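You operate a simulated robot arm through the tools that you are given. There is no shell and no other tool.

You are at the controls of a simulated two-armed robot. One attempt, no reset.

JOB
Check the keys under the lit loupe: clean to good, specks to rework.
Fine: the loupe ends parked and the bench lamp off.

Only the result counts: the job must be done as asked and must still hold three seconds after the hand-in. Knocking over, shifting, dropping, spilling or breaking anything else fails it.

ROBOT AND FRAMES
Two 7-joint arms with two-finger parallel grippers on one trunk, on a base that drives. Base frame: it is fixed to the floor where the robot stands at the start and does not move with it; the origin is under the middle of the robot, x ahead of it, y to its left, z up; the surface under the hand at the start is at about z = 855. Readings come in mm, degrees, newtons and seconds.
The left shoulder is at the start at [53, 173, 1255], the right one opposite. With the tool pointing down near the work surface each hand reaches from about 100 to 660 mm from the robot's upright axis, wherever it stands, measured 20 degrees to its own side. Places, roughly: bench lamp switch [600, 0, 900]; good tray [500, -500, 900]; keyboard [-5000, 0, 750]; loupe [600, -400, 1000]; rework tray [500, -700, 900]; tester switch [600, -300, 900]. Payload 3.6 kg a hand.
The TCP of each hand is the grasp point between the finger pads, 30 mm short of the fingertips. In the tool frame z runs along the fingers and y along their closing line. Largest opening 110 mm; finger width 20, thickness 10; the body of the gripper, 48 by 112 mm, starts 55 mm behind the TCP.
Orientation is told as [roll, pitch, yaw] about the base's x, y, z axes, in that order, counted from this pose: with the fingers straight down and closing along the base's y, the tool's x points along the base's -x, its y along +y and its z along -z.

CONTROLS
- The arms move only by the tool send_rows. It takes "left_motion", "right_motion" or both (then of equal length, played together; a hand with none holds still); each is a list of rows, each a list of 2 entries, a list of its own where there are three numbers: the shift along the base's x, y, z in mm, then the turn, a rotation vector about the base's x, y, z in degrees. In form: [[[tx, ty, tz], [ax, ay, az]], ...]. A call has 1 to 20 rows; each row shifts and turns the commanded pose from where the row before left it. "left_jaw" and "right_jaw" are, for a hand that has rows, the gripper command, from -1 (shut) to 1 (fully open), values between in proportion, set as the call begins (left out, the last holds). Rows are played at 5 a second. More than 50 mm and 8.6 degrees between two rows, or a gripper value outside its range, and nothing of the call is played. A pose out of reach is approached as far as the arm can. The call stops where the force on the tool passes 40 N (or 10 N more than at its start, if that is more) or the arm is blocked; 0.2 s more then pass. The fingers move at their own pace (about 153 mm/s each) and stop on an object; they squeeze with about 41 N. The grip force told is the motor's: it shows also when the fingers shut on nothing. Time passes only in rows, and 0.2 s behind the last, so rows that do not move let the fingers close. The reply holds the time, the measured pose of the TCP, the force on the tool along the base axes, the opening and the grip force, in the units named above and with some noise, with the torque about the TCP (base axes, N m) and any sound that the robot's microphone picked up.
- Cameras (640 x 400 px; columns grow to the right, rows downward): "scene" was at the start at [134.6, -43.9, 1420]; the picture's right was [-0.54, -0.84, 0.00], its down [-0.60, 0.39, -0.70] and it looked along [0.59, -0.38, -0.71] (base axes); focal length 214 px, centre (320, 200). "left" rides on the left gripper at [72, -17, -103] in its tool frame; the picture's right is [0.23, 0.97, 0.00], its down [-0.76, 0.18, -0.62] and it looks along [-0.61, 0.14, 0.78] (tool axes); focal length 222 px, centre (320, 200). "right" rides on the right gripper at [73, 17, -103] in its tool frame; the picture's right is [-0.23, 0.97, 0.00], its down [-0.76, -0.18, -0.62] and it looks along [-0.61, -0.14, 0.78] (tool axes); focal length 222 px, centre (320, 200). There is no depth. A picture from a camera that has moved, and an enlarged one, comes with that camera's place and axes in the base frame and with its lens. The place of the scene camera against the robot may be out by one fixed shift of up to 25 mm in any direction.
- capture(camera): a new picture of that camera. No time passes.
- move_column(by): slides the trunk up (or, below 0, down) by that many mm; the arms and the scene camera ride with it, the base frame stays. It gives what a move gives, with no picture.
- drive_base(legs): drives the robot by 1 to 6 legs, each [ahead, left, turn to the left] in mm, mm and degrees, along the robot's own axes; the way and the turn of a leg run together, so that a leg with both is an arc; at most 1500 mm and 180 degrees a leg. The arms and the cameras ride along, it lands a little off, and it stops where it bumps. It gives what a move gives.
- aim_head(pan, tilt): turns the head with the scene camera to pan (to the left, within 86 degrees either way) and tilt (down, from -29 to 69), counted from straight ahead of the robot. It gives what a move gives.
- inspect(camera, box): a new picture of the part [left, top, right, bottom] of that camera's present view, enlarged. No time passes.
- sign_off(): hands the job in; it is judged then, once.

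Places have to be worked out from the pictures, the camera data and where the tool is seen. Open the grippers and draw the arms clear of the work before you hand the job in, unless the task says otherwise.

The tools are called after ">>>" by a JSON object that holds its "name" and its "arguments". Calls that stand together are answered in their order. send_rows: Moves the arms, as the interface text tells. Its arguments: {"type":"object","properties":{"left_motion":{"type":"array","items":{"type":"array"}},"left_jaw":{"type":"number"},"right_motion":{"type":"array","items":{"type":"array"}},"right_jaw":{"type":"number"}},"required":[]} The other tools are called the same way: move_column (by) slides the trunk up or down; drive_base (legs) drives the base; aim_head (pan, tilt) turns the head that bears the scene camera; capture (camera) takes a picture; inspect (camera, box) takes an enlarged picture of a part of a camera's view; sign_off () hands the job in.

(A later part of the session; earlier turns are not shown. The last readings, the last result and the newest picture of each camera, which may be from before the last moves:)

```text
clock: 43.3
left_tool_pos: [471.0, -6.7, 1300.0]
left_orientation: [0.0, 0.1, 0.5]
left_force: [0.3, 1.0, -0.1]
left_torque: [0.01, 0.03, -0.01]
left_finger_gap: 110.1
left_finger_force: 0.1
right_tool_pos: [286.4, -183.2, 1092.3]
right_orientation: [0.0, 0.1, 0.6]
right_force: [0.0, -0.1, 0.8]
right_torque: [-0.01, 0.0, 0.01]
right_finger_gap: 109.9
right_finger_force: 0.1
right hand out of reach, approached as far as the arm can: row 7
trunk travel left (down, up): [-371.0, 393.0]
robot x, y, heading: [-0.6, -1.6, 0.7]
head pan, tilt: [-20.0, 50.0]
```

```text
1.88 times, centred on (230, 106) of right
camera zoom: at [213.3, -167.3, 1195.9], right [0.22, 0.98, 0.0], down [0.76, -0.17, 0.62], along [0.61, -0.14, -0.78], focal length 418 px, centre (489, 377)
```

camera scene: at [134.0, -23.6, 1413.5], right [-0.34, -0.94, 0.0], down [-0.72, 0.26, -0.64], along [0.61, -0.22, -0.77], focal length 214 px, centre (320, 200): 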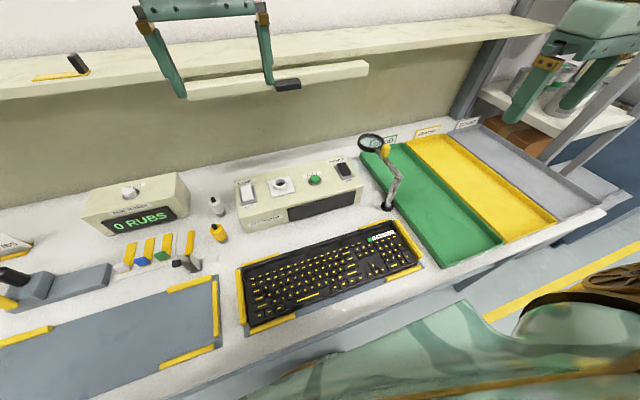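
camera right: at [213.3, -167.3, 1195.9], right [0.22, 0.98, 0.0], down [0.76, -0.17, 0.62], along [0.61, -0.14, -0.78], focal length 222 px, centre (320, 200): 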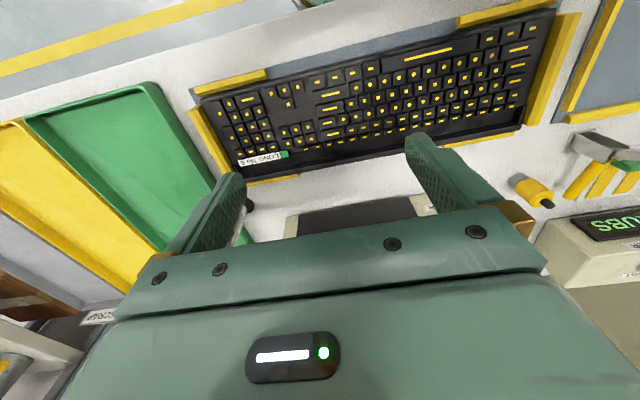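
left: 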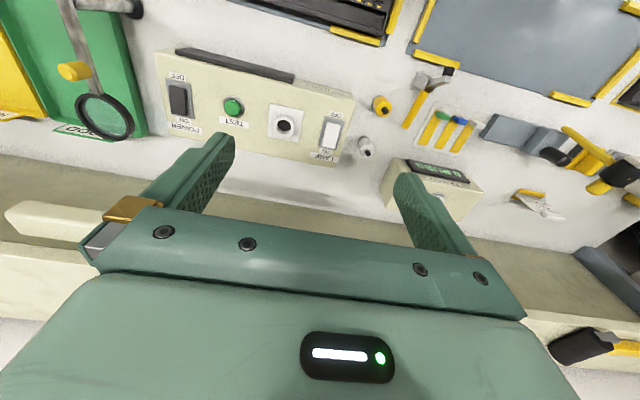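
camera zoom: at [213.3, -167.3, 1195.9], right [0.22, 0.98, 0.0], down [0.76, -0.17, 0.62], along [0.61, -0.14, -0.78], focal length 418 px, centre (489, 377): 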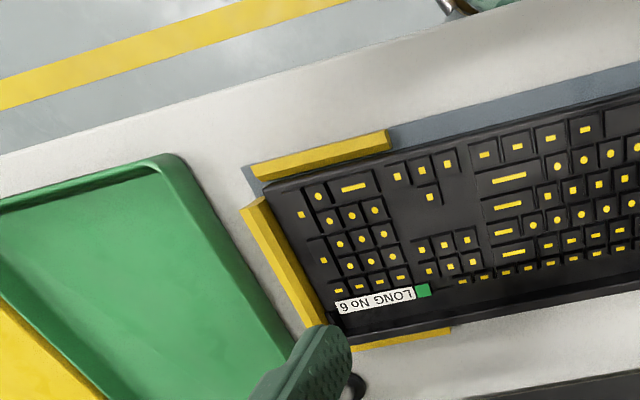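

The keyboard is about 135 mm deep, with raised guides at the ends; no specks are visible bare-eyed from here. Next I'll deal with the lamp: tilt the left hand (fingers forward-down) so its wrist stays clear of the lamp tube, and look at the switch.

>>> {"name": "send_rows", "arguments": {"left_motion": [[[0, 9, -44], [0, -8, 0]], [[0, 9, -44], [0, -8, 0]], [[0, 9, -44], [0, -8, 0]], [[0, 9, -44], [0, -8, 0]], [[0, 9, -40], [0, -8, 0]]], "left_jaw": -1}}

>>> {"name": "capture", "arguments": {"camera": "left"}}

>>> {"name": "capture", "arguments": {"camera": "scene"}}

```text
clock: 44.5
left_tool_pos: [472.5, 36.8, 1082.4]
left_orientation: [-0.4, -40.0, 0.6]
left_force: [-0.3, -0.3, 0.0]
left_torque: [-0.01, 0.02, 0.03]
left_finger_gap: 0.0
left_finger_force: 37.2
right_tool_pos: [284.7, -184.0, 1091.9]
right_orientation: [-0.1, 0.2, 0.5]
right_force: [-0.6, 0.0, 0.2]
right_torque: [0.01, -0.01, -0.02]
right_finger_gap: 110.0
right_finger_force: 0.0
trunk travel left (down, up): [-371.0, 393.0]
robot x, y, heading: [-0.3, 1.0, 0.3]
head pan, tilt: [-20.0, 50.0]
```

```text
taken
camera left: at [349.5, 18.4, 1116.0], right [-0.18, 0.97, -0.15], down [0.18, 0.18, 0.97], along [0.97, 0.15, -0.21], focal length 222 px, centre (320, 200)
```

left: 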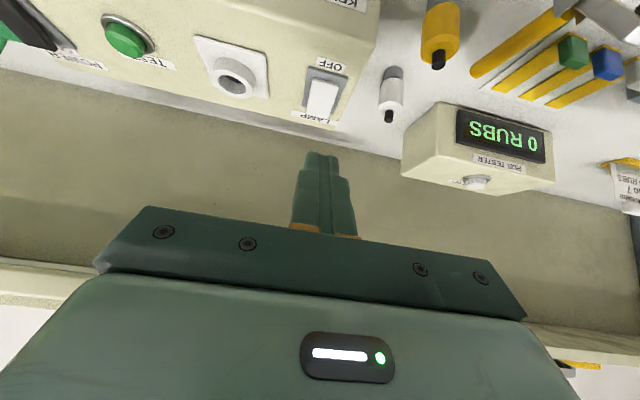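

```text
taken
camera scene: at [134.6, -23.4, 1413.4], right [-0.34, -0.94, 0.0], down [-0.72, 0.26, -0.64], along [0.6, -0.22, -0.77], focal length 214 px, centre (320, 200)
```

scene: 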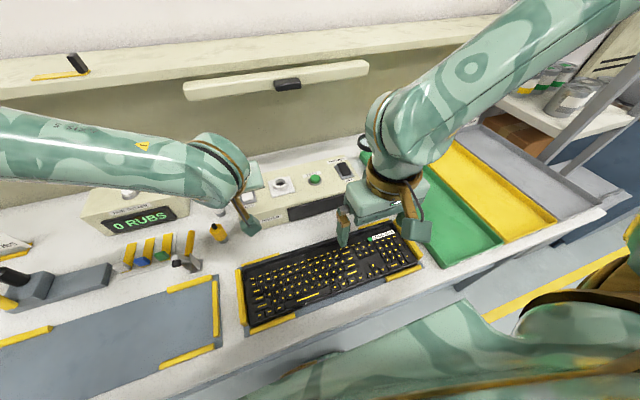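

I zoom onto the LAMP rocker to read its state and locate it.

>>> {"name": "inspect", "arguments": {"camera": "left", "box": [260, 20, 400, 160]}}

>>> {"name": "inspect", "arguments": {"camera": "scene", "box": [220, 140, 380, 240]}}

>>> {"name": "inspect", "arguments": {"camera": "scene", "box": [160, 50, 400, 120]}}

```text
2.86 times, centred on (330, 90) of left
camera zoom: at [349.5, 18.4, 1116.0], right [-0.18, 0.97, -0.15], down [0.18, 0.18, 0.97], along [0.97, 0.15, -0.21], focal length 635 px, centre (291, 514)
```

zoom: 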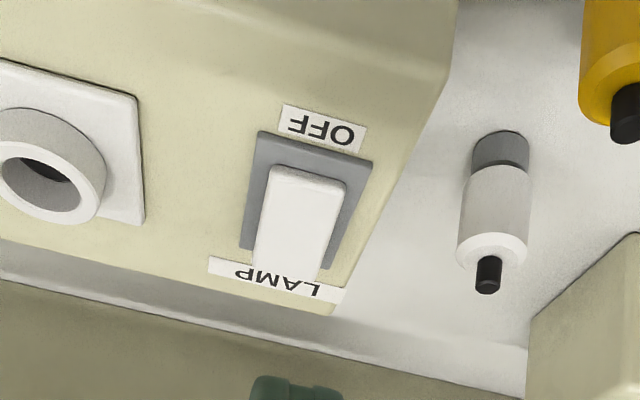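

```text
4.00 times, centred on (300, 190) of scene
camera zoom: at [134.6, -23.4, 1413.4], right [-0.34, -0.94, 0.0], down [-0.72, 0.26, -0.64], along [0.6, -0.22, -0.77], focal length 858 px, centre (400, 240)
```

zoom: 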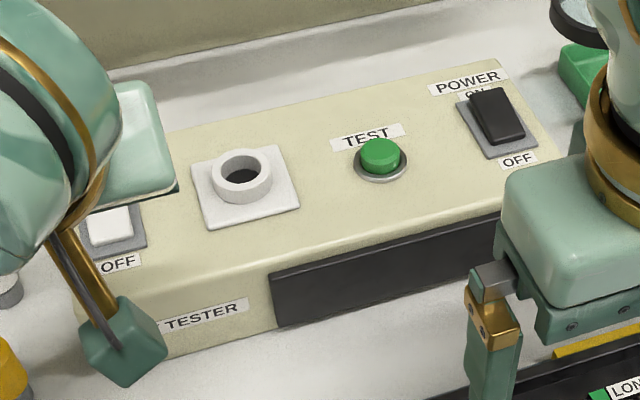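

```text
2.67 times, centred on (280, 85) of scene
camera zoom: at [134.6, -23.4, 1413.4], right [-0.34, -0.94, 0.0], down [-0.72, 0.26, -0.64], along [0.6, -0.22, -0.77], focal length 572 px, centre (427, 507)
```

zoom: 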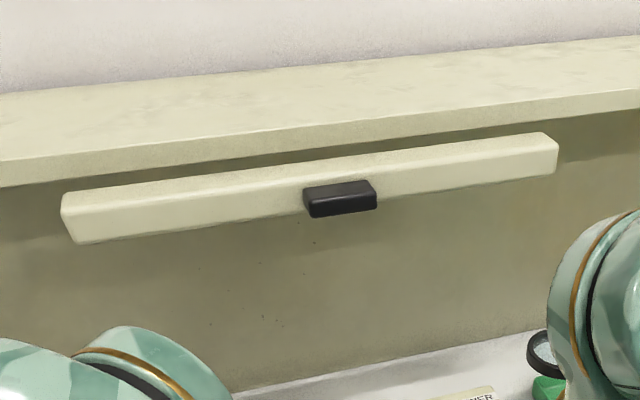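

The LAMP rocker has its far (ON) end raised, so it is off; I place that end at about (605, 39, 957). I move the closed left fingers to just above it.

>>> {"name": "send_rows", "arguments": {"left_motion": [[[39, 0.6, -24], [0, 0, 0]], [[39, 0.6, -24], [0, 0, 0]], [[37, 0.6, -24], [0, 0, 0]], [[0, 0, -8], [0, 0, 0]]]}}

>>> {"name": "capture", "arguments": {"camera": "left"}}

>>> {"name": "inspect", "arguments": {"camera": "scene", "box": [180, 120, 340, 240]}}

```text
clock: 45.5
left_tool_pos: [584.8, 39.3, 1003.7]
left_orientation: [-0.4, -40.1, 0.5]
left_force: [0.4, -0.4, 0.5]
left_torque: [-0.01, 0.01, 0.02]
left_finger_gap: 0.0
left_finger_force: 38.0
right_tool_pos: [284.1, -184.3, 1094.0]
right_orientation: [-0.1, 0.1, 0.3]
right_force: [-0.5, -0.3, 0.4]
right_torque: [0.05, -0.02, -0.01]
right_finger_gap: 110.0
right_finger_force: 0.0
trunk travel left (down, up): [-371.0, 393.0]
robot x, y, heading: [-3.1, 2.1, 0.3]
head pan, tilt: [-20.0, 50.0]
```

```text
taken
camera left: at [463.8, 22.0, 1036.2], right [-0.18, 0.97, -0.15], down [0.18, 0.18, 0.97], along [0.97, 0.15, -0.21], focal length 222 px, centre (320, 200)
```

left: 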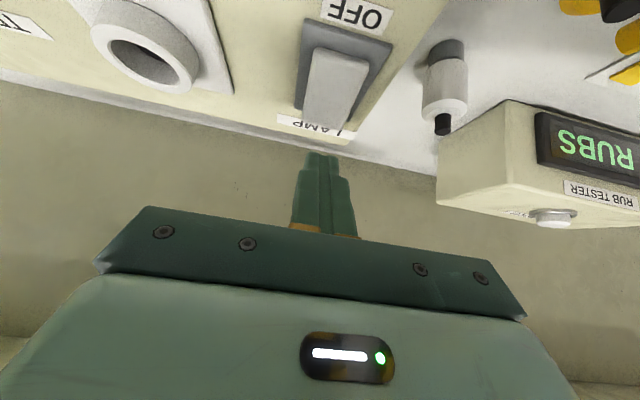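

```text
3.33 times, centred on (260, 180) of scene
camera zoom: at [133.7, -23.4, 1413.5], right [-0.34, -0.94, 0.0], down [-0.72, 0.26, -0.64], along [0.61, -0.22, -0.77], focal length 715 px, centre (520, 267)
```

zoom: 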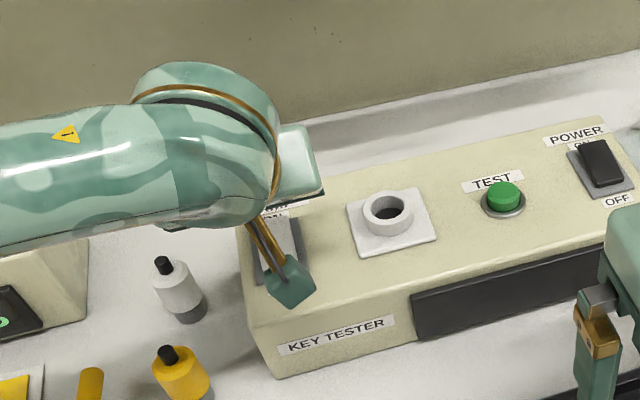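

The fingertips sit just above the raised ON end. I press down slowly and watch for force or a click.

>>> {"name": "send_rows", "arguments": {"left_motion": [[[0, 0, -8], [0, 0, 0]], [[0, 0, -6], [0, 0, 0]], [[0, 0, -5], [0, 0, 0]], [[0, 0, -5], [0, 0, 0]], [[0, 0, -5], [0, 0, 0]], [[0, 0, -4], [0, 0, 0]], [[0, 0, -4], [0, 0, 0]]]}}

>>> {"name": "capture", "arguments": {"camera": "left"}}

```text
clock: 47.2
left_tool_pos: [587.9, 39.9, 974.8]
left_orientation: [-0.7, -40.8, 0.9]
left_force: [-2.9, -0.6, 14.0]
left_torque: [0.02, -0.11, -0.02]
left_finger_gap: 0.0
left_finger_force: 37.7
right_tool_pos: [283.6, -183.7, 1092.7]
right_orientation: [-0.1, 0.0, 0.4]
right_force: [0.4, 0.1, -0.3]
right_torque: [-0.03, 0.0, 0.01]
right_finger_gap: 110.0
right_finger_force: 0.1
trunk travel left (down, up): [-371.0, 393.0]
robot x, y, heading: [-3.8, 3.4, 0.6]
head pan, tilt: [-20.0, 50.0]
heard: click
stopped in row 7 (left hand): the force on the tool passed its limit at 42 N (the readings are from after the stop); the commanded pose is now the measured one
```

```text
taken
camera left: at [465.9, 21.8, 1006.4], right [-0.18, 0.97, -0.16], down [0.17, 0.19, 0.97], along [0.97, 0.15, -0.19], focal length 222 px, centre (320, 200)
```

left: 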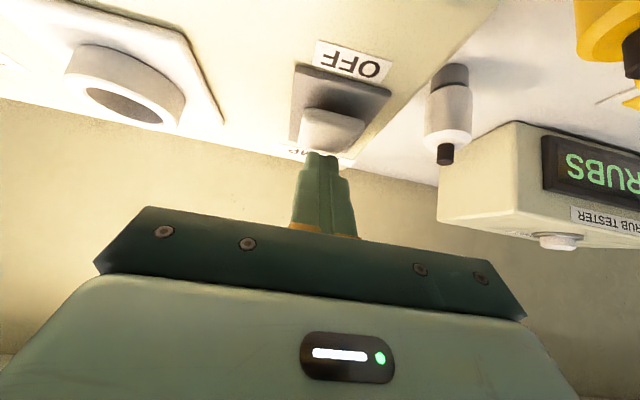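

Click heard and the bench is now brighter: the lamp is on. I retreat the left hand and look at the scene.

>>> {"name": "send_rows", "arguments": {"left_motion": [[[-5, 0, 30], [0, 0, 0]], [[-20, 0, 40], [0, 0, 0]], [[-30, 10, 38], [0, 0, 0]], [[-35, 25, 20], [0, 0, 0]], [[-35, 30, 10], [0, 0, 0]], [[-35, 30, 10], [0, 0, 0]]]}}

>>> {"name": "capture", "arguments": {"camera": "scene"}}

>>> {"name": "inspect", "arguments": {"camera": "scene", "box": [230, 210, 440, 330]}}

```text
clock: 48.6
left_tool_pos: [428.8, 134.6, 1120.4]
left_orientation: [-0.6, -40.7, 0.8]
left_force: [-0.4, 0.4, 1.0]
left_torque: [-0.03, -0.01, -0.04]
left_finger_gap: 0.0
left_finger_force: 37.9
right_tool_pos: [283.6, -182.4, 1093.3]
right_orientation: [-0.1, 0.0, 0.4]
right_force: [-0.2, -0.7, 0.3]
right_torque: [-0.01, -0.05, 0.0]
right_finger_gap: 109.8
right_finger_force: 0.0
trunk travel left (down, up): [-371.0, 393.0]
robot x, y, heading: [-5.8, 2.0, 0.4]
head pan, tilt: [-20.0, 50.0]
```

```text
taken
camera scene: at [132.8, -22.3, 1413.6], right [-0.34, -0.94, 0.0], down [-0.72, 0.26, -0.64], along [0.61, -0.22, -0.77], focal length 214 px, centre (320, 200)
```

scene: 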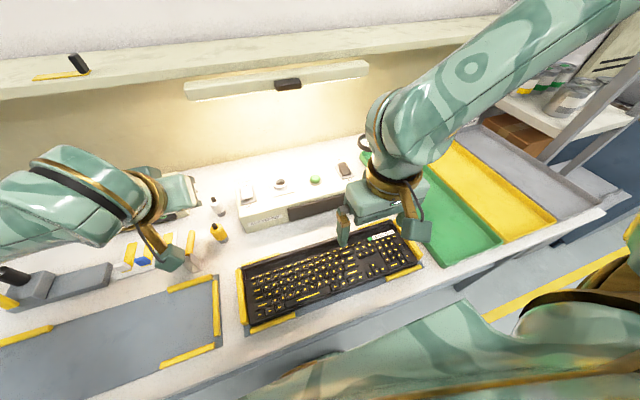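

```text
3.05 times, centred on (335, 270) of scene
camera zoom: at [132.8, -22.3, 1413.6], right [-0.34, -0.94, 0.0], down [-0.72, 0.26, -0.64], along [0.61, -0.22, -0.77], focal length 654 px, centre (274, -13)
```

zoom: 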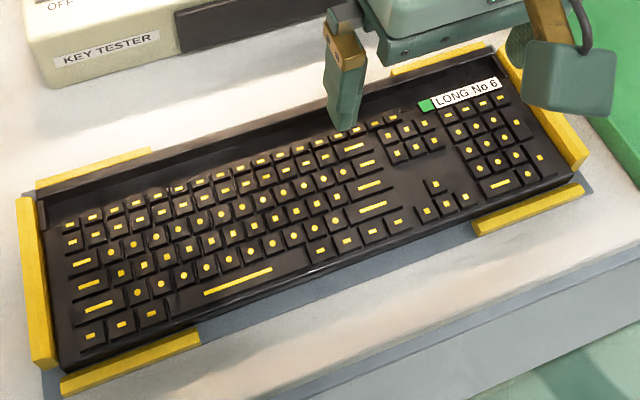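

No specks are visible without the loupe. To reach the loupe well with the right hand I shift the base 200 mm to the right.

>>> {"name": "drive_base", "arguments": {"legs": [[0, -200, 0]]}}

>>> {"name": "send_rows", "arguments": {"right_motion": [[[0, -30, 30], [0, 0, 0]], [[0, -30, 30], [0, 0, 0]], [[20, -30, 20], [0, 0, 0]], [[30, -30, 0], [0, 0, 0]]]}}

>>> {"name": "capture", "arguments": {"camera": "right"}}

>>> {"name": "capture", "arguments": {"camera": "scene"}}

```text
clock: 50.2
left_tool_pos: [432.1, -69.4, 1120.2]
left_orientation: [-0.6, -40.7, 0.7]
left_force: [-0.3, 0.3, -0.5]
left_torque: [0.02, 0.01, -0.02]
left_finger_gap: 0.0
left_finger_force: 38.1
right_tool_pos: [287.7, -386.5, 1092.3]
right_orientation: [0.0, 0.0, 0.5]
right_force: [-0.2, -0.2, 0.1]
right_torque: [0.02, -0.01, 0.04]
right_finger_gap: 110.0
right_finger_force: 0.1
trunk travel left (down, up): [-371.0, 393.0]
robot x, y, heading: [-7.1, -200.6, 0.4]
head pan, tilt: [-20.0, 50.0]
```

```text
clock: 51.2
left_tool_pos: [433.2, -70.1, 1118.1]
left_orientation: [-0.5, -40.6, 0.7]
left_force: [0.6, 0.2, 0.6]
left_torque: [0.04, 0.03, 0.01]
left_finger_gap: 0.2
left_finger_force: 37.9
right_tool_pos: [339.6, -505.7, 1171.1]
right_orientation: [0.0, 0.1, 0.6]
right_force: [-1.1, -0.8, -0.2]
right_torque: [0.02, 0.01, 0.03]
right_finger_gap: 110.1
right_finger_force: 0.1
trunk travel left (down, up): [-371.0, 393.0]
robot x, y, heading: [0.0, -197.2, 0.4]
head pan, tilt: [-20.0, 50.0]
```

```text
taken
camera right: at [266.4, -490.7, 1275.2], right [0.22, 0.98, 0.0], down [0.76, -0.17, 0.62], along [0.61, -0.14, -0.78], focal length 222 px, centre (320, 200)
```

right: 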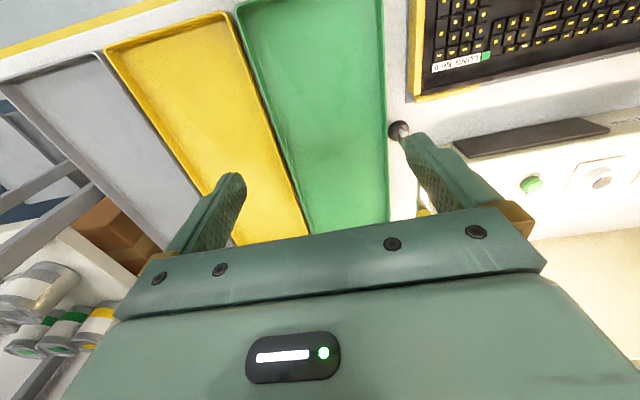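

```text
taken
camera scene: at [136.7, -226.3, 1413.2], right [-0.34, -0.94, 0.0], down [-0.72, 0.26, -0.64], along [0.6, -0.21, -0.77], focal length 214 px, centre (320, 200)
```

scene: 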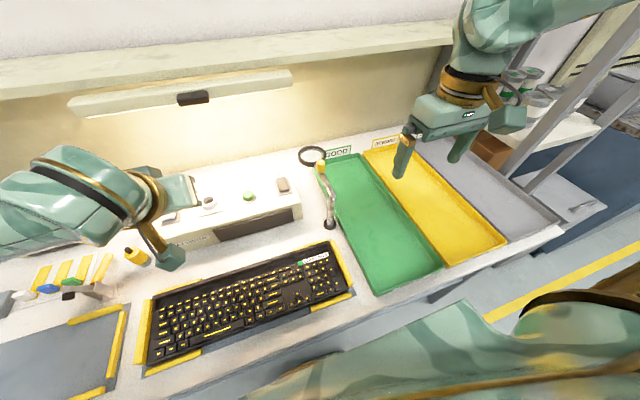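

I zoom the scene camera on the loupe, and bring the right hand in line with it for a wrist view.

>>> {"name": "inspect", "arguments": {"camera": "scene", "box": [270, 120, 390, 250]}}

>>> {"name": "send_rows", "arguments": {"right_motion": [[[0, 40, 0], [0, 0, 0]], [[0, 40, 0], [0, 0, 0]], [[0, 40, 0], [0, 0, 0]]]}}

>>> {"name": "capture", "arguments": {"camera": "right"}}

>>> {"name": "inspect", "arguments": {"camera": "right", "box": [200, 60, 460, 240]}}

```text
3.08 times, centred on (330, 185) of scene
camera zoom: at [136.7, -226.3, 1413.2], right [-0.34, -0.94, 0.0], down [-0.72, 0.26, -0.64], along [0.6, -0.21, -0.77], focal length 660 px, centre (289, 246)
```

zoom: 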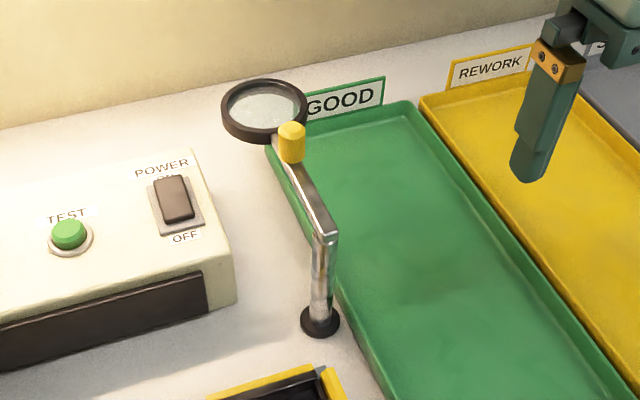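

```text
clock: 52.0
left_tool_pos: [432.3, -67.2, 1118.1]
left_orientation: [-0.6, -40.6, 0.8]
left_force: [-1.4, -0.2, -0.1]
left_torque: [0.01, -0.02, 0.0]
left_finger_gap: 0.4
left_finger_force: 38.1
right_tool_pos: [339.4, -384.1, 1172.8]
right_orientation: [-0.1, 0.1, 0.5]
right_force: [0.2, 0.4, -0.2]
right_torque: [-0.06, 0.0, -0.03]
right_finger_gap: 109.8
right_finger_force: 0.1
trunk travel left (down, up): [-371.0, 393.0]
robot x, y, heading: [-6.7, -199.4, 0.5]
head pan, tilt: [-20.0, 50.0]
```

```text
taken
camera right: at [266.9, -367.9, 1276.4], right [0.22, 0.98, 0.0], down [0.76, -0.17, 0.62], along [0.61, -0.14, -0.78], focal length 222 px, centre (320, 200)
```

right: 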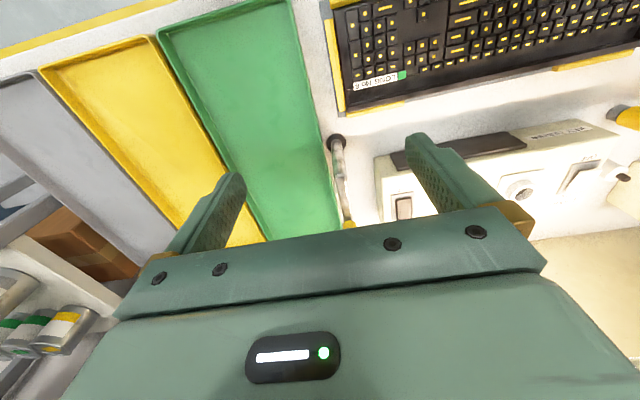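

```text
2.22 times, centred on (330, 150) of right
camera zoom: at [266.9, -367.9, 1276.4], right [0.22, 0.98, 0.0], down [0.76, -0.17, 0.62], along [0.61, -0.14, -0.78], focal length 494 px, centre (298, 311)
```

zoom: 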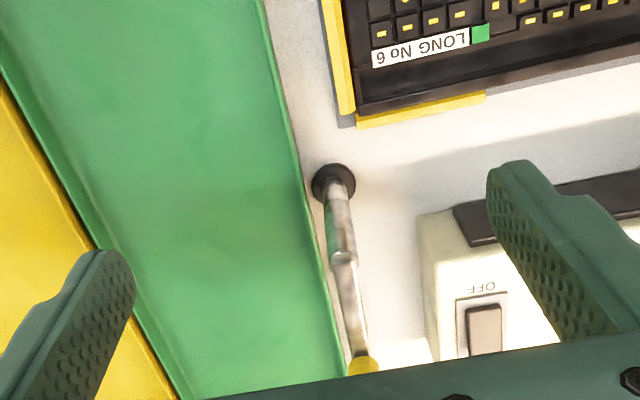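

Bare geometry of the loupe from these views: post at about (458..470, -377), arm at z about 985, pointing away from me. I tilt the right hand to view knob and lens from behind for a better fix.

>>> {"name": "send_rows", "arguments": {"right_motion": [[[8, 0, -10], [0, -8, 0]], [[8, 0, -10], [0, -8, 0]], [[8, 0, -10], [0, -8, 0]], [[8, 0, -10], [0, -8, 0]], [[8, 0, -10], [0, -8, 0]]]}}

>>> {"name": "capture", "arguments": {"camera": "right"}}

>>> {"name": "inspect", "arguments": {"camera": "right", "box": [230, 60, 430, 190]}}

```text
clock: 53.2
left_tool_pos: [432.5, -67.8, 1119.5]
left_orientation: [-0.5, -40.5, 0.8]
left_force: [-0.3, 0.2, 0.6]
left_torque: [0.03, -0.02, 0.02]
left_finger_gap: 0.0
left_finger_force: 37.5
right_tool_pos: [407.7, -377.9, 1125.1]
right_orientation: [-0.5, -39.8, 0.6]
right_force: [0.5, 0.4, 0.1]
right_torque: [0.01, 0.0, 0.01]
right_finger_gap: 110.2
right_finger_force: 0.0
right hand out of reach, approached as far as the arm can: row 4, 5
trunk travel left (down, up): [-371.0, 393.0]
robot x, y, heading: [-4.7, -201.2, 0.4]
head pan, tilt: [-20.0, 50.0]
```

```text
taken
camera right: at [286.3, -361.2, 1158.5], right [0.17, 0.98, 0.14], down [0.19, -0.17, 0.97], along [0.97, -0.14, -0.21], focal length 222 px, centre (320, 200)
```

right: 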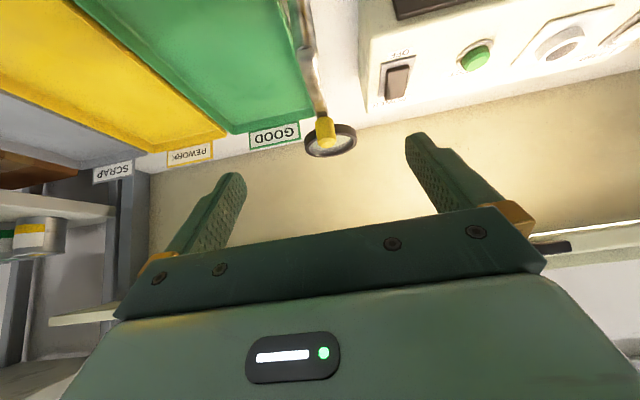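

```text
3.08 times, centred on (330, 125) of right
camera zoom: at [286.3, -361.2, 1158.5], right [0.17, 0.98, 0.14], down [0.19, -0.17, 0.97], along [0.97, -0.14, -0.21], focal length 684 px, centre (289, 431)
```

zoom: 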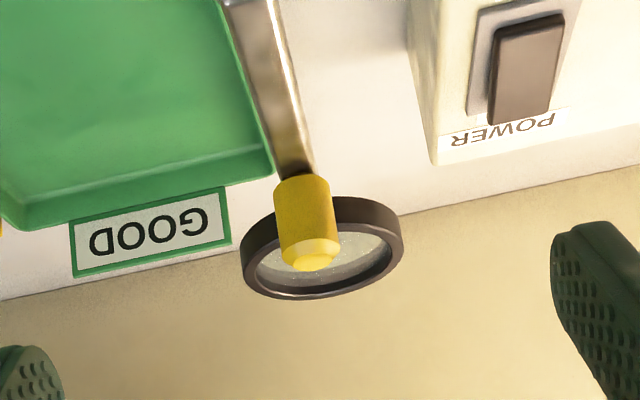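

The knob (about 25 mm wide) is at roughly (564, -378), from z 987 to 1023, and the lens at radius ~167 from the post. I bring the right hand upright above the knob.

>>> {"name": "send_rows", "arguments": {"right_motion": [[[31, 0, -6], [0, 8, 0]], [[31, 0, -6], [0, 8, 0]], [[31, 0, -6], [0, 8, 0]], [[31, 0, -6], [0, 8, 0]], [[31, 0, -6], [0, 7.8, 0]]]}}

>>> {"name": "capture", "arguments": {"camera": "right"}}

>>> {"name": "capture", "arguments": {"camera": "scene"}}

```text
clock: 54.4
left_tool_pos: [430.6, -68.8, 1119.4]
left_orientation: [-0.5, -40.7, 0.7]
left_force: [-0.7, 0.0, 0.8]
left_torque: [-0.03, -0.02, 0.03]
left_finger_gap: 0.1
left_finger_force: 37.7
right_tool_pos: [533.1, -400.3, 1100.9]
right_orientation: [0.2, -0.2, 0.6]
right_force: [0.7, -0.8, -0.9]
right_torque: [-0.02, -0.02, 0.0]
right_finger_gap: 109.9
right_finger_force: 0.1
right hand out of reach, approached as far as the arm can: row 5
trunk travel left (down, up): [-371.0, 393.0]
robot x, y, heading: [-5.9, -201.5, 0.1]
head pan, tilt: [-20.0, 50.0]
```

```text
taken
camera right: at [461.2, -384.2, 1204.6], right [0.22, 0.98, 0.0], down [0.76, -0.17, 0.62], along [0.61, -0.13, -0.78], focal length 222 px, centre (320, 200)
```

right: 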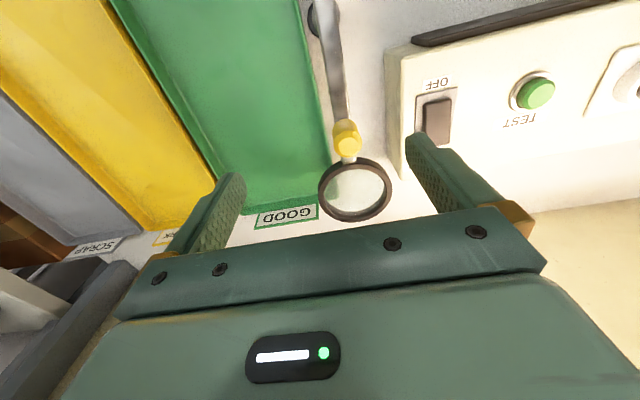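

```text
taken
camera scene: at [134.8, -225.8, 1413.5], right [-0.34, -0.94, 0.0], down [-0.72, 0.26, -0.64], along [0.61, -0.21, -0.77], focal length 214 px, centre (320, 200)
```

scene: 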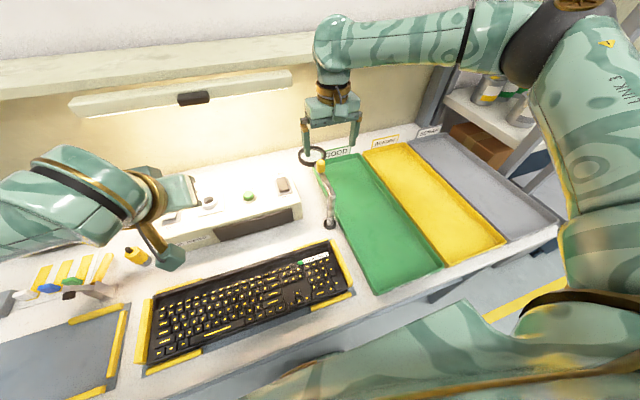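

The arm was at the end of its reach because the wrist sits well above the shoulder. I raise the trunk 150 mm to gain reach at this height.

>>> {"name": "move_column", "arguments": {"by": 150}}

>>> {"name": "send_rows", "arguments": {"right_motion": [[[0, 8, -40], [0, 0, 0]], [[5, 8, -40], [0, 0, 0]], [[10, 6, -40], [0, 0, 0]], [[14, 0, -20], [0, 0, 0]]]}}

>>> {"name": "capture", "arguments": {"camera": "right"}}

```text
clock: 56.2
left_tool_pos: [431.8, -68.5, 1269.1]
left_orientation: [-0.6, -40.6, 0.8]
left_force: [0.2, 0.1, -0.7]
left_torque: [0.0, 0.0, 0.0]
left_finger_gap: 0.0
left_finger_force: 37.8
right_tool_pos: [520.0, -401.6, 1284.4]
right_orientation: [0.0, -3.9, 0.5]
right_force: [-0.2, 0.2, -1.2]
right_torque: [-0.02, 0.02, 0.01]
right_finger_gap: 110.1
right_finger_force: 0.0
trunk travel left (down, up): [-521.0, 243.0]
robot x, y, heading: [-3.1, -197.4, 0.5]
head pan, tilt: [-20.0, 50.0]
```

```text
clock: 57.2
left_tool_pos: [431.9, -68.6, 1268.8]
left_orientation: [-0.5, -40.6, 0.8]
left_force: [-0.2, 0.2, 0.2]
left_torque: [-0.01, -0.03, -0.05]
left_finger_gap: 0.1
left_finger_force: 38.0
right_tool_pos: [498.0, -426.3, 1171.6]
right_orientation: [0.0, -4.0, 0.5]
right_force: [0.3, 0.3, -0.1]
right_torque: [-0.02, -0.02, -0.01]
right_finger_gap: 109.8
right_finger_force: 0.1
right hand out of reach, approached as far as the arm can: row 1, 2, 3, 4
trunk travel left (down, up): [-521.0, 243.0]
robot x, y, heading: [-3.9, -199.1, 0.5]
head pan, tilt: [-20.0, 50.0]
```

```text
taken
camera right: at [419.4, -410.1, 1270.8], right [0.22, 0.98, 0.02], down [0.72, -0.17, 0.67], along [0.66, -0.13, -0.74], focal length 222 px, centre (320, 200)
```

right: 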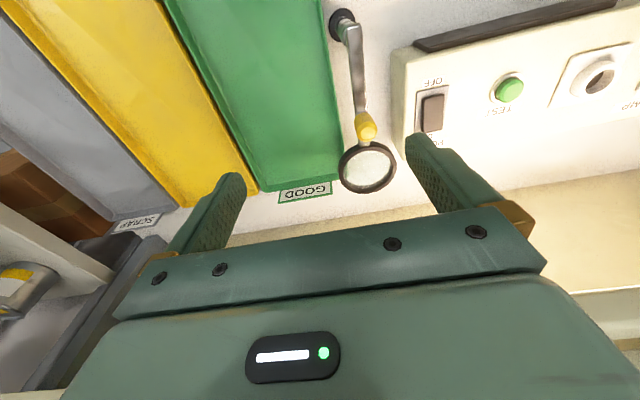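

That pose was worse, so the arm prefers reaching lower relative to its shoulder. I withdraw the right hand to a relaxed posture and bring the trunk back down.

>>> {"name": "send_rows", "arguments": {"right_motion": [[[-40, -20, 10], [0, 0.8, 0]], [[-40, -20, 10], [0, 0.8, 0]], [[-40, -30, 10], [0, 0.8, 0]], [[-30, -30, 10], [0, 0.8, 0]], [[-10, -40, 20], [0, 0.8, 0]]]}}

>>> {"name": "move_column", "arguments": {"by": -150}}

>>> {"name": "aim_head", "arguments": {"pan": -45, "tilt": 35}}

>>> {"name": "capture", "arguments": {"camera": "scene"}}

```text
refused: row 3 steps farther than a row can; nothing moved
```

```text
clock: 58.9
left_tool_pos: [430.7, -68.9, 1120.0]
left_orientation: [-0.6, -40.8, 0.9]
left_force: [-0.1, 0.4, 0.5]
left_torque: [0.0, 0.0, -0.01]
left_finger_gap: 0.0
left_finger_force: 38.3
right_tool_pos: [499.0, -424.8, 1022.4]
right_orientation: [-0.1, -4.0, 0.5]
right_force: [-0.9, 0.4, 0.2]
right_torque: [0.0, 0.02, 0.0]
right_finger_gap: 109.8
right_finger_force: 0.0
trunk travel left (down, up): [-371.0, 393.0]
robot x, y, heading: [-0.6, -200.0, 0.4]
head pan, tilt: [-20.0, 50.0]
```

```text
clock: 59.8
left_tool_pos: [431.7, -68.5, 1119.3]
left_orientation: [-0.5, -40.5, 0.8]
left_force: [-0.5, -0.1, -0.6]
left_torque: [-0.03, -0.01, -0.03]
left_finger_gap: 0.0
left_finger_force: 37.6
right_tool_pos: [498.8, -423.8, 1021.3]
right_orientation: [0.0, -4.1, 0.5]
right_force: [-0.6, -0.6, -1.0]
right_torque: [-0.01, 0.01, 0.0]
right_finger_gap: 109.9
right_finger_force: 0.1
trunk travel left (down, up): [-371.0, 393.0]
robot x, y, heading: [-4.9, -198.3, 0.3]
head pan, tilt: [-45.0, 35.0]
```

```text
taken
camera scene: at [125.9, -261.0, 1435.1], right [-0.7, -0.71, 0.0], down [-0.41, 0.4, -0.82], along [0.58, -0.57, -0.57], focal length 214 px, centre (320, 200)
```

scene: 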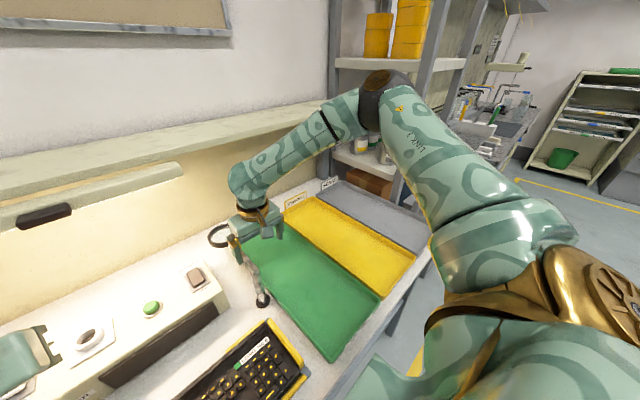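

The refused row list meant the hand was still forward when the trunk came down; forces are near zero, but I check closely where the fingers are relative to the loupe before moving.

>>> {"name": "capture", "arguments": {"camera": "right"}}

>>> {"name": "inspect", "arguments": {"camera": "scene", "box": [180, 170, 320, 320]}}

```text
taken
camera right: at [419.7, -408.5, 1120.2], right [0.22, 0.98, 0.02], down [0.72, -0.17, 0.67], along [0.66, -0.14, -0.74], focal length 222 px, centre (320, 200)
```

right: 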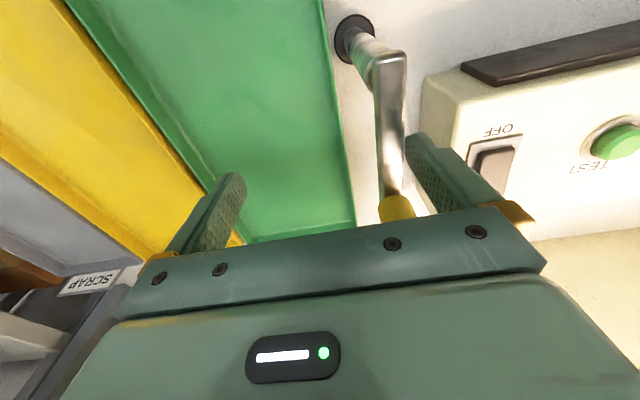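

```text
2.67 times, centred on (250, 245) of scene
camera zoom: at [125.9, -261.0, 1435.1], right [-0.7, -0.71, 0.0], down [-0.41, 0.4, -0.82], along [0.58, -0.57, -0.57], focal length 572 px, centre (507, 80)
```

zoom: 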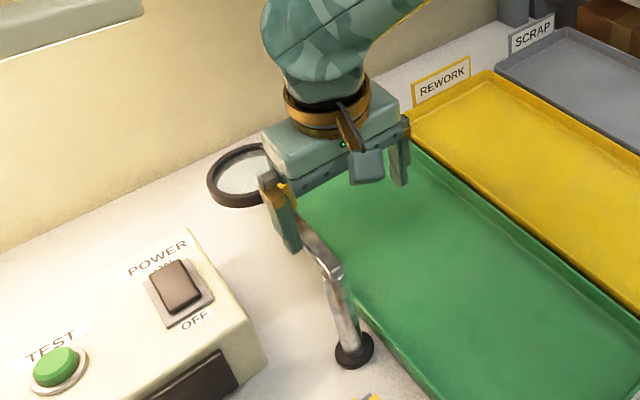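

No contact: the loupe's bar already lies between the open fingers. I centre the hand over the bar and creep forward toward the knob.

>>> {"name": "send_rows", "arguments": {"right_motion": [[[0, 22, 5], [0, 0, 0]], [[0, 22, 5], [0, 0, 0]], [[20, 0, 0], [0, 0, 0]], [[20, 0, 0], [0, 0, 0]]]}}

>>> {"name": "capture", "arguments": {"camera": "right"}}

```text
clock: 60.8
left_tool_pos: [431.7, -68.7, 1118.9]
left_orientation: [-0.6, -40.6, 0.8]
left_force: [-0.2, -1.0, 0.1]
left_torque: [0.04, 0.02, -0.01]
left_finger_gap: 0.1
left_finger_force: 38.0
right_tool_pos: [523.7, -396.2, 1039.1]
right_orientation: [0.0, -4.0, 0.6]
right_force: [0.7, -0.2, 0.5]
right_torque: [0.0, -0.03, 0.0]
right_finger_gap: 110.0
right_finger_force: 0.1
right hand out of reach, approached as far as the arm can: row 3, 4
trunk travel left (down, up): [-371.0, 393.0]
robot x, y, heading: [-6.5, -196.0, 0.5]
head pan, tilt: [-45.0, 35.0]
```

```text
taken
camera right: at [444.2, -379.9, 1138.4], right [0.22, 0.98, 0.02], down [0.72, -0.17, 0.67], along [0.66, -0.14, -0.74], focal length 222 px, centre (320, 200)
```

right: 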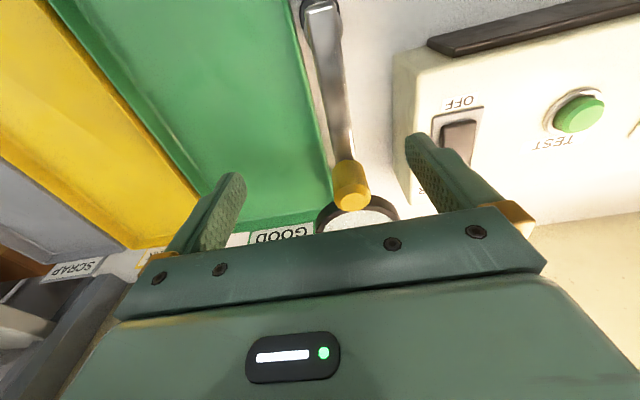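

The upright hand reaches only to about x = 524 here, so I tilt it about 28 degrees forward (this also keeps the wrist away from the lamp tube) while backing slightly.

>>> {"name": "send_rows", "arguments": {"right_motion": [[[-6, 6, 4], [0, -8, 0]], [[-6, 6, 4], [0, -8, 0]], [[-4, 6, 4], [0, -8, 0]], [[0, 0, 0], [0, 0, 0]]]}}

>>> {"name": "capture", "arguments": {"camera": "right"}}

```text
clock: 61.8
left_tool_pos: [432.1, -68.1, 1117.8]
left_orientation: [-0.5, -40.6, 0.8]
left_force: [0.0, -0.1, 0.2]
left_torque: [-0.04, 0.03, -0.01]
left_finger_gap: 0.2
left_finger_force: 37.3
right_tool_pos: [509.1, -379.5, 1051.1]
right_orientation: [-0.1, -28.0, 0.6]
right_force: [0.1, 0.3, 0.3]
right_torque: [0.03, -0.05, 0.01]
right_finger_gap: 110.2
right_finger_force: 0.0
trunk travel left (down, up): [-371.0, 393.0]
robot x, y, heading: [-6.5, -199.3, 0.6]
head pan, tilt: [-45.0, 35.0]
```

```text
taken
camera right: at [396.0, -362.3, 1109.4], right [0.19, 0.98, 0.1], down [0.38, -0.17, 0.91], along [0.9, -0.14, -0.41], focal length 222 px, centre (320, 200)
```

right: 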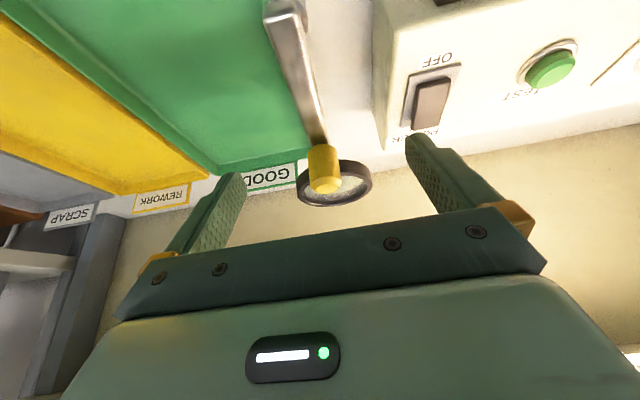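

I zoom to measure the knob precisely.

>>> {"name": "inspect", "arguments": {"camera": "right", "box": [270, 120, 390, 215]}}

>>> {"name": "inspect", "arguments": {"camera": "scene", "box": [190, 190, 310, 310]}}

```text
4.21 times, centred on (330, 168) of right
camera zoom: at [396.0, -362.3, 1109.4], right [0.19, 0.98, 0.1], down [0.38, -0.17, 0.91], along [0.9, -0.14, -0.41], focal length 935 px, centre (278, 337)
```

zoom: 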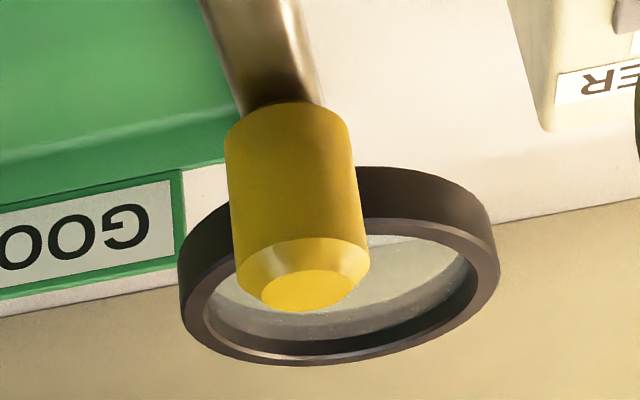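

```text
3.33 times, centred on (250, 250) of scene
camera zoom: at [126.2, -261.1, 1435.1], right [-0.7, -0.71, 0.0], down [-0.41, 0.4, -0.82], along [0.58, -0.57, -0.57], focal length 715 px, centre (553, 33)
```

zoom: 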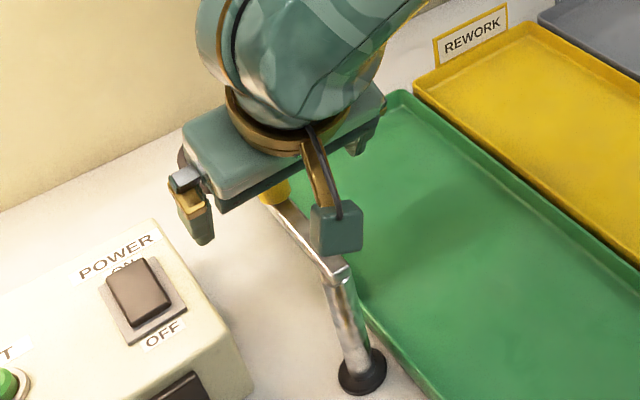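

Knob depth is uncertain between x = 548 and 564; I advance partway and look again.

>>> {"name": "send_rows", "arguments": {"right_motion": [[[15, 0, -10], [0, 0, 0]], [[13, 0, -10], [0, 0, 0]]]}}

>>> {"name": "inspect", "arguments": {"camera": "right", "box": [220, 100, 440, 240]}}

```text
clock: 62.4
left_tool_pos: [431.1, -69.3, 1118.3]
left_orientation: [-0.5, -40.6, 0.8]
left_force: [-0.2, 0.9, -0.2]
left_torque: [0.03, 0.0, -0.06]
left_finger_gap: 0.1
left_finger_force: 38.0
right_tool_pos: [535.2, -378.5, 1032.0]
right_orientation: [-0.2, -27.9, 0.5]
right_force: [-0.2, 0.6, 1.3]
right_torque: [-0.04, -0.01, 0.03]
right_finger_gap: 110.0
right_finger_force: 0.0
trunk travel left (down, up): [-371.0, 393.0]
robot x, y, heading: [-5.2, -199.0, 0.5]
head pan, tilt: [-45.0, 35.0]
```

```text
2.86 times, centred on (330, 170) of right
camera zoom: at [423.2, -362.1, 1089.4], right [0.19, 0.98, 0.1], down [0.38, -0.17, 0.91], along [0.9, -0.14, -0.41], focal length 635 px, centre (291, 286)
```

zoom: 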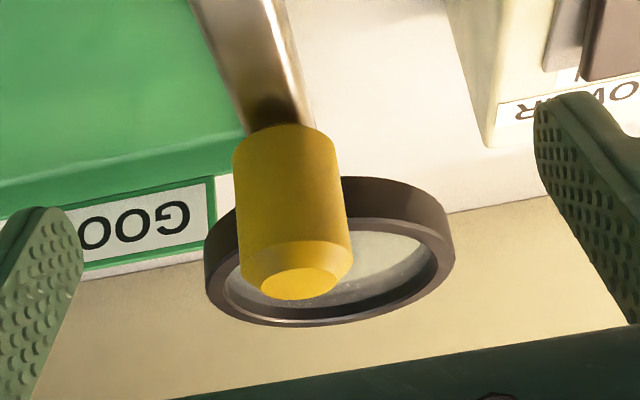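

By apparent size in three views the knob is about 24 mm wide at (541, -377), z 1004-1038, already between the fingers. I raise the tips slightly so they stay above the bar, then close on the knob.

>>> {"name": "send_rows", "arguments": {"right_motion": [[[-4, 1.5, 8], [0, 0, 0]], [[0, 0, 0], [0, 0, 0]]]}}

>>> {"name": "send_rows", "arguments": {"right_motion": [[[0, 0, 0], [0, 0, 0]], [[0, 0, 0], [0, 0, 0]], [[0, 0, 0], [0, 0, 0]], [[0, 0, 0], [0, 0, 0]]], "right_jaw": -0.4}}

>>> {"name": "inspect", "arguments": {"camera": "right", "box": [220, 100, 440, 240]}}

```text
clock: 63.0
left_tool_pos: [431.9, -67.4, 1119.0]
left_orientation: [-0.5, -40.6, 0.8]
left_force: [-1.3, 0.1, -0.2]
left_torque: [-0.01, -0.02, -0.01]
left_finger_gap: 0.0
left_finger_force: 38.0
right_tool_pos: [532.0, -377.0, 1039.3]
right_orientation: [-0.3, -28.0, 0.6]
right_force: [-0.2, 0.0, -0.2]
right_torque: [-0.01, 0.02, 0.02]
right_finger_gap: 109.9
right_finger_force: 0.0
trunk travel left (down, up): [-371.0, 393.0]
robot x, y, heading: [-4.8, -200.0, 0.4]
head pan, tilt: [-45.0, 35.0]
```

```text
clock: 64.0
left_tool_pos: [432.7, -68.9, 1118.6]
left_orientation: [-0.6, -40.8, 0.8]
left_force: [-0.5, 0.6, -0.6]
left_torque: [0.0, -0.01, -0.03]
left_finger_gap: 0.0
left_finger_force: 37.1
right_tool_pos: [532.1, -378.1, 1039.7]
right_orientation: [-0.2, -28.0, 0.5]
right_force: [0.1, 0.4, 0.4]
right_torque: [0.03, 0.0, 0.0]
right_finger_gap: 33.0
right_finger_force: 0.0
trunk travel left (down, up): [-371.0, 393.0]
robot x, y, heading: [-0.9, -199.8, 0.4]
head pan, tilt: [-45.0, 35.0]
```

```text
2.86 times, centred on (330, 170) of right
camera zoom: at [419.8, -361.1, 1097.1], right [0.19, 0.98, 0.1], down [0.38, -0.17, 0.91], along [0.9, -0.14, -0.41], focal length 635 px, centre (291, 286)
```

zoom: 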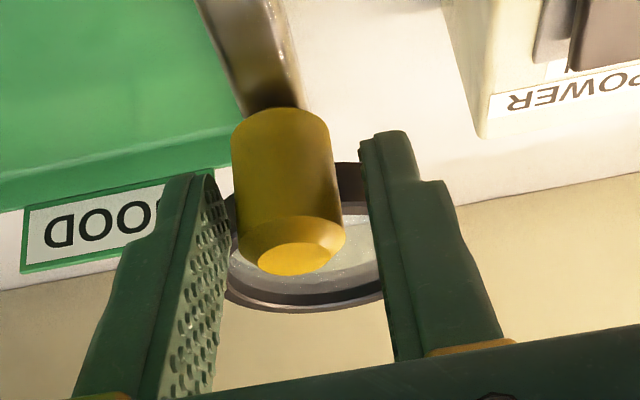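

The fingers straddle the knob with a few mm to spare on each side. I close on it.

>>> {"name": "send_rows", "arguments": {"right_motion": [[[0, 1, 0], [0, 0, 0]], [[0, 0, 0], [0, 0, 0]], [[0, 0, 0], [0, 0, 0]]], "right_jaw": -1}}

>>> {"name": "inspect", "arguments": {"camera": "right", "box": [220, 100, 440, 240]}}

```text
clock: 64.8
left_tool_pos: [431.4, -70.2, 1118.6]
left_orientation: [-0.7, -40.6, 0.7]
left_force: [0.5, 0.3, 0.1]
left_torque: [0.01, 0.02, -0.03]
left_finger_gap: 0.0
left_finger_force: 37.1
right_tool_pos: [531.6, -377.0, 1039.6]
right_orientation: [-0.2, -28.0, 0.5]
right_force: [1.4, -4.0, 1.2]
right_torque: [0.13, 0.06, 0.23]
right_finger_gap: 23.3
right_finger_force: 44.8
trunk travel left (down, up): [-371.0, 393.0]
robot x, y, heading: [-3.3, -198.8, 0.4]
head pan, tilt: [-45.0, 35.0]
```

```text
2.86 times, centred on (330, 170) of right
camera zoom: at [419.8, -360.7, 1097.1], right [0.19, 0.98, 0.1], down [0.38, -0.17, 0.91], along [0.9, -0.14, -0.41], focal length 635 px, centre (291, 286)
```

zoom: 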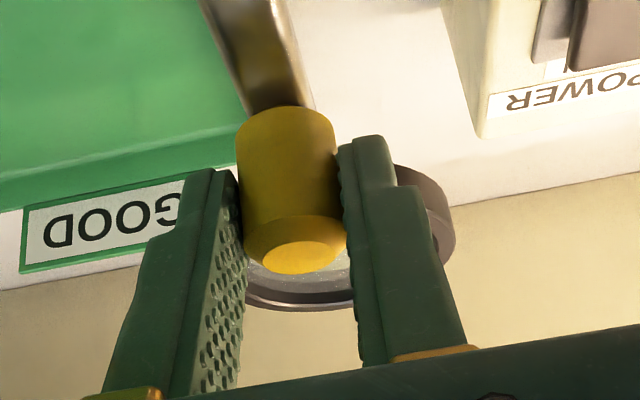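

The knob is gripped (gap 23.3). I take the parked TCP as (531.6, -377.0, 1039.6) and swing the loupe in small steps about the post near (456, -377), counter-clockwise toward the keyboard, checking forces.

>>> {"name": "send_rows", "arguments": {"right_motion": [[[-0.7, 7, 0], [0, 0, 2.5]], [[-0.6, 7, 0], [0, 0, 2.5]], [[-1.7, 6.8, 0], [0, 0, 2.5]], [[-2, 6.8, 0], [0, 0, 2.5]]]}}

>>> {"name": "capture", "arguments": {"camera": "right"}}

```text
clock: 65.8
left_tool_pos: [432.3, -67.8, 1118.2]
left_orientation: [-0.5, -40.5, 0.8]
left_force: [-0.8, -0.1, -0.1]
left_torque: [-0.01, 0.0, 0.03]
left_finger_gap: 0.0
left_finger_force: 37.9
right_tool_pos: [525.4, -347.8, 1038.6]
right_orientation: [0.1, -27.9, 10.5]
right_force: [1.9, -3.5, 1.0]
right_torque: [0.51, -0.34, 0.32]
right_finger_gap: 23.6
right_finger_force: 45.1
trunk travel left (down, up): [-371.0, 393.0]
robot x, y, heading: [-0.4, -197.4, 0.6]
head pan, tilt: [-45.0, 35.0]
```

```text
taken
camera right: at [413.0, -352.5, 1097.2], right [0.02, 0.99, 0.11], down [0.41, -0.1, 0.91], along [0.91, 0.02, -0.41], focal length 222 px, centre (320, 200)
```

right: 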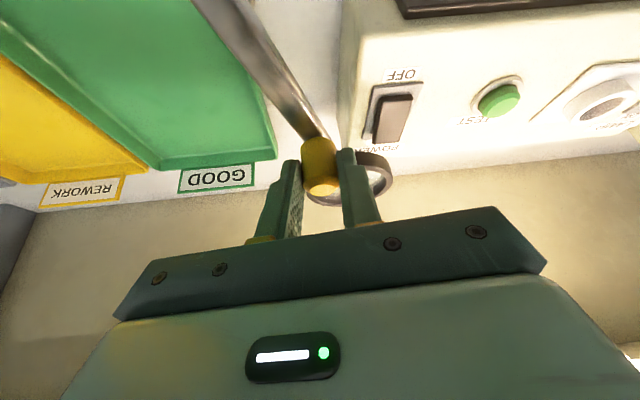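

The loupe swings easily with small forces. I continue to about 60 degrees.

>>> {"name": "send_rows", "arguments": {"right_motion": [[[-3, 6.4, 0], [0, 0, 2.5]], [[-3.1, 6.2, 0], [0, 0, 2.5]], [[-4, 5.8, 0], [0, 0, 2.5]], [[-4.3, 5.6, 0], [0, 0, 2.5]], [[-5, 5, 0], [0, 0, 2.5]], [[-5.3, 4.8, 0], [0, 0, 2.5]], [[-5.8, 4, 0], [0, 0, 2.5]], [[-6, 3.8, 0], [0, 0, 2.5]]]}}

>>> {"name": "capture", "arguments": {"camera": "right"}}

```text
clock: 67.6
left_tool_pos: [432.0, -68.8, 1119.7]
left_orientation: [-0.5, -40.7, 0.8]
left_force: [-0.3, 0.8, 0.0]
left_torque: [0.02, -0.01, -0.01]
left_finger_gap: 0.1
left_finger_force: 37.8
right_tool_pos: [490.7, -307.7, 1038.3]
right_orientation: [-0.2, -28.0, 30.6]
right_force: [3.2, -3.7, -0.9]
right_torque: [0.02, 0.1, 0.4]
right_finger_gap: 23.7
right_finger_force: 44.9
trunk travel left (down, up): [-371.0, 393.0]
robot x, y, heading: [-4.5, -199.9, 0.6]
head pan, tilt: [-45.0, 35.0]
```

```text
taken
camera right: at [385.6, -351.0, 1097.2], right [-0.32, 0.94, 0.1], down [0.42, 0.04, 0.91], along [0.85, 0.34, -0.41], focal length 222 px, centre (320, 200)
```

right: 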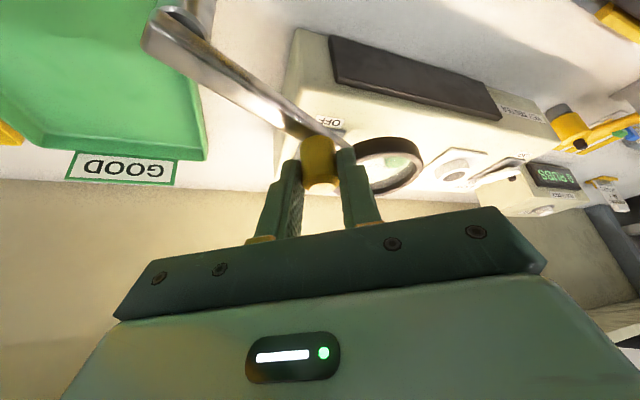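

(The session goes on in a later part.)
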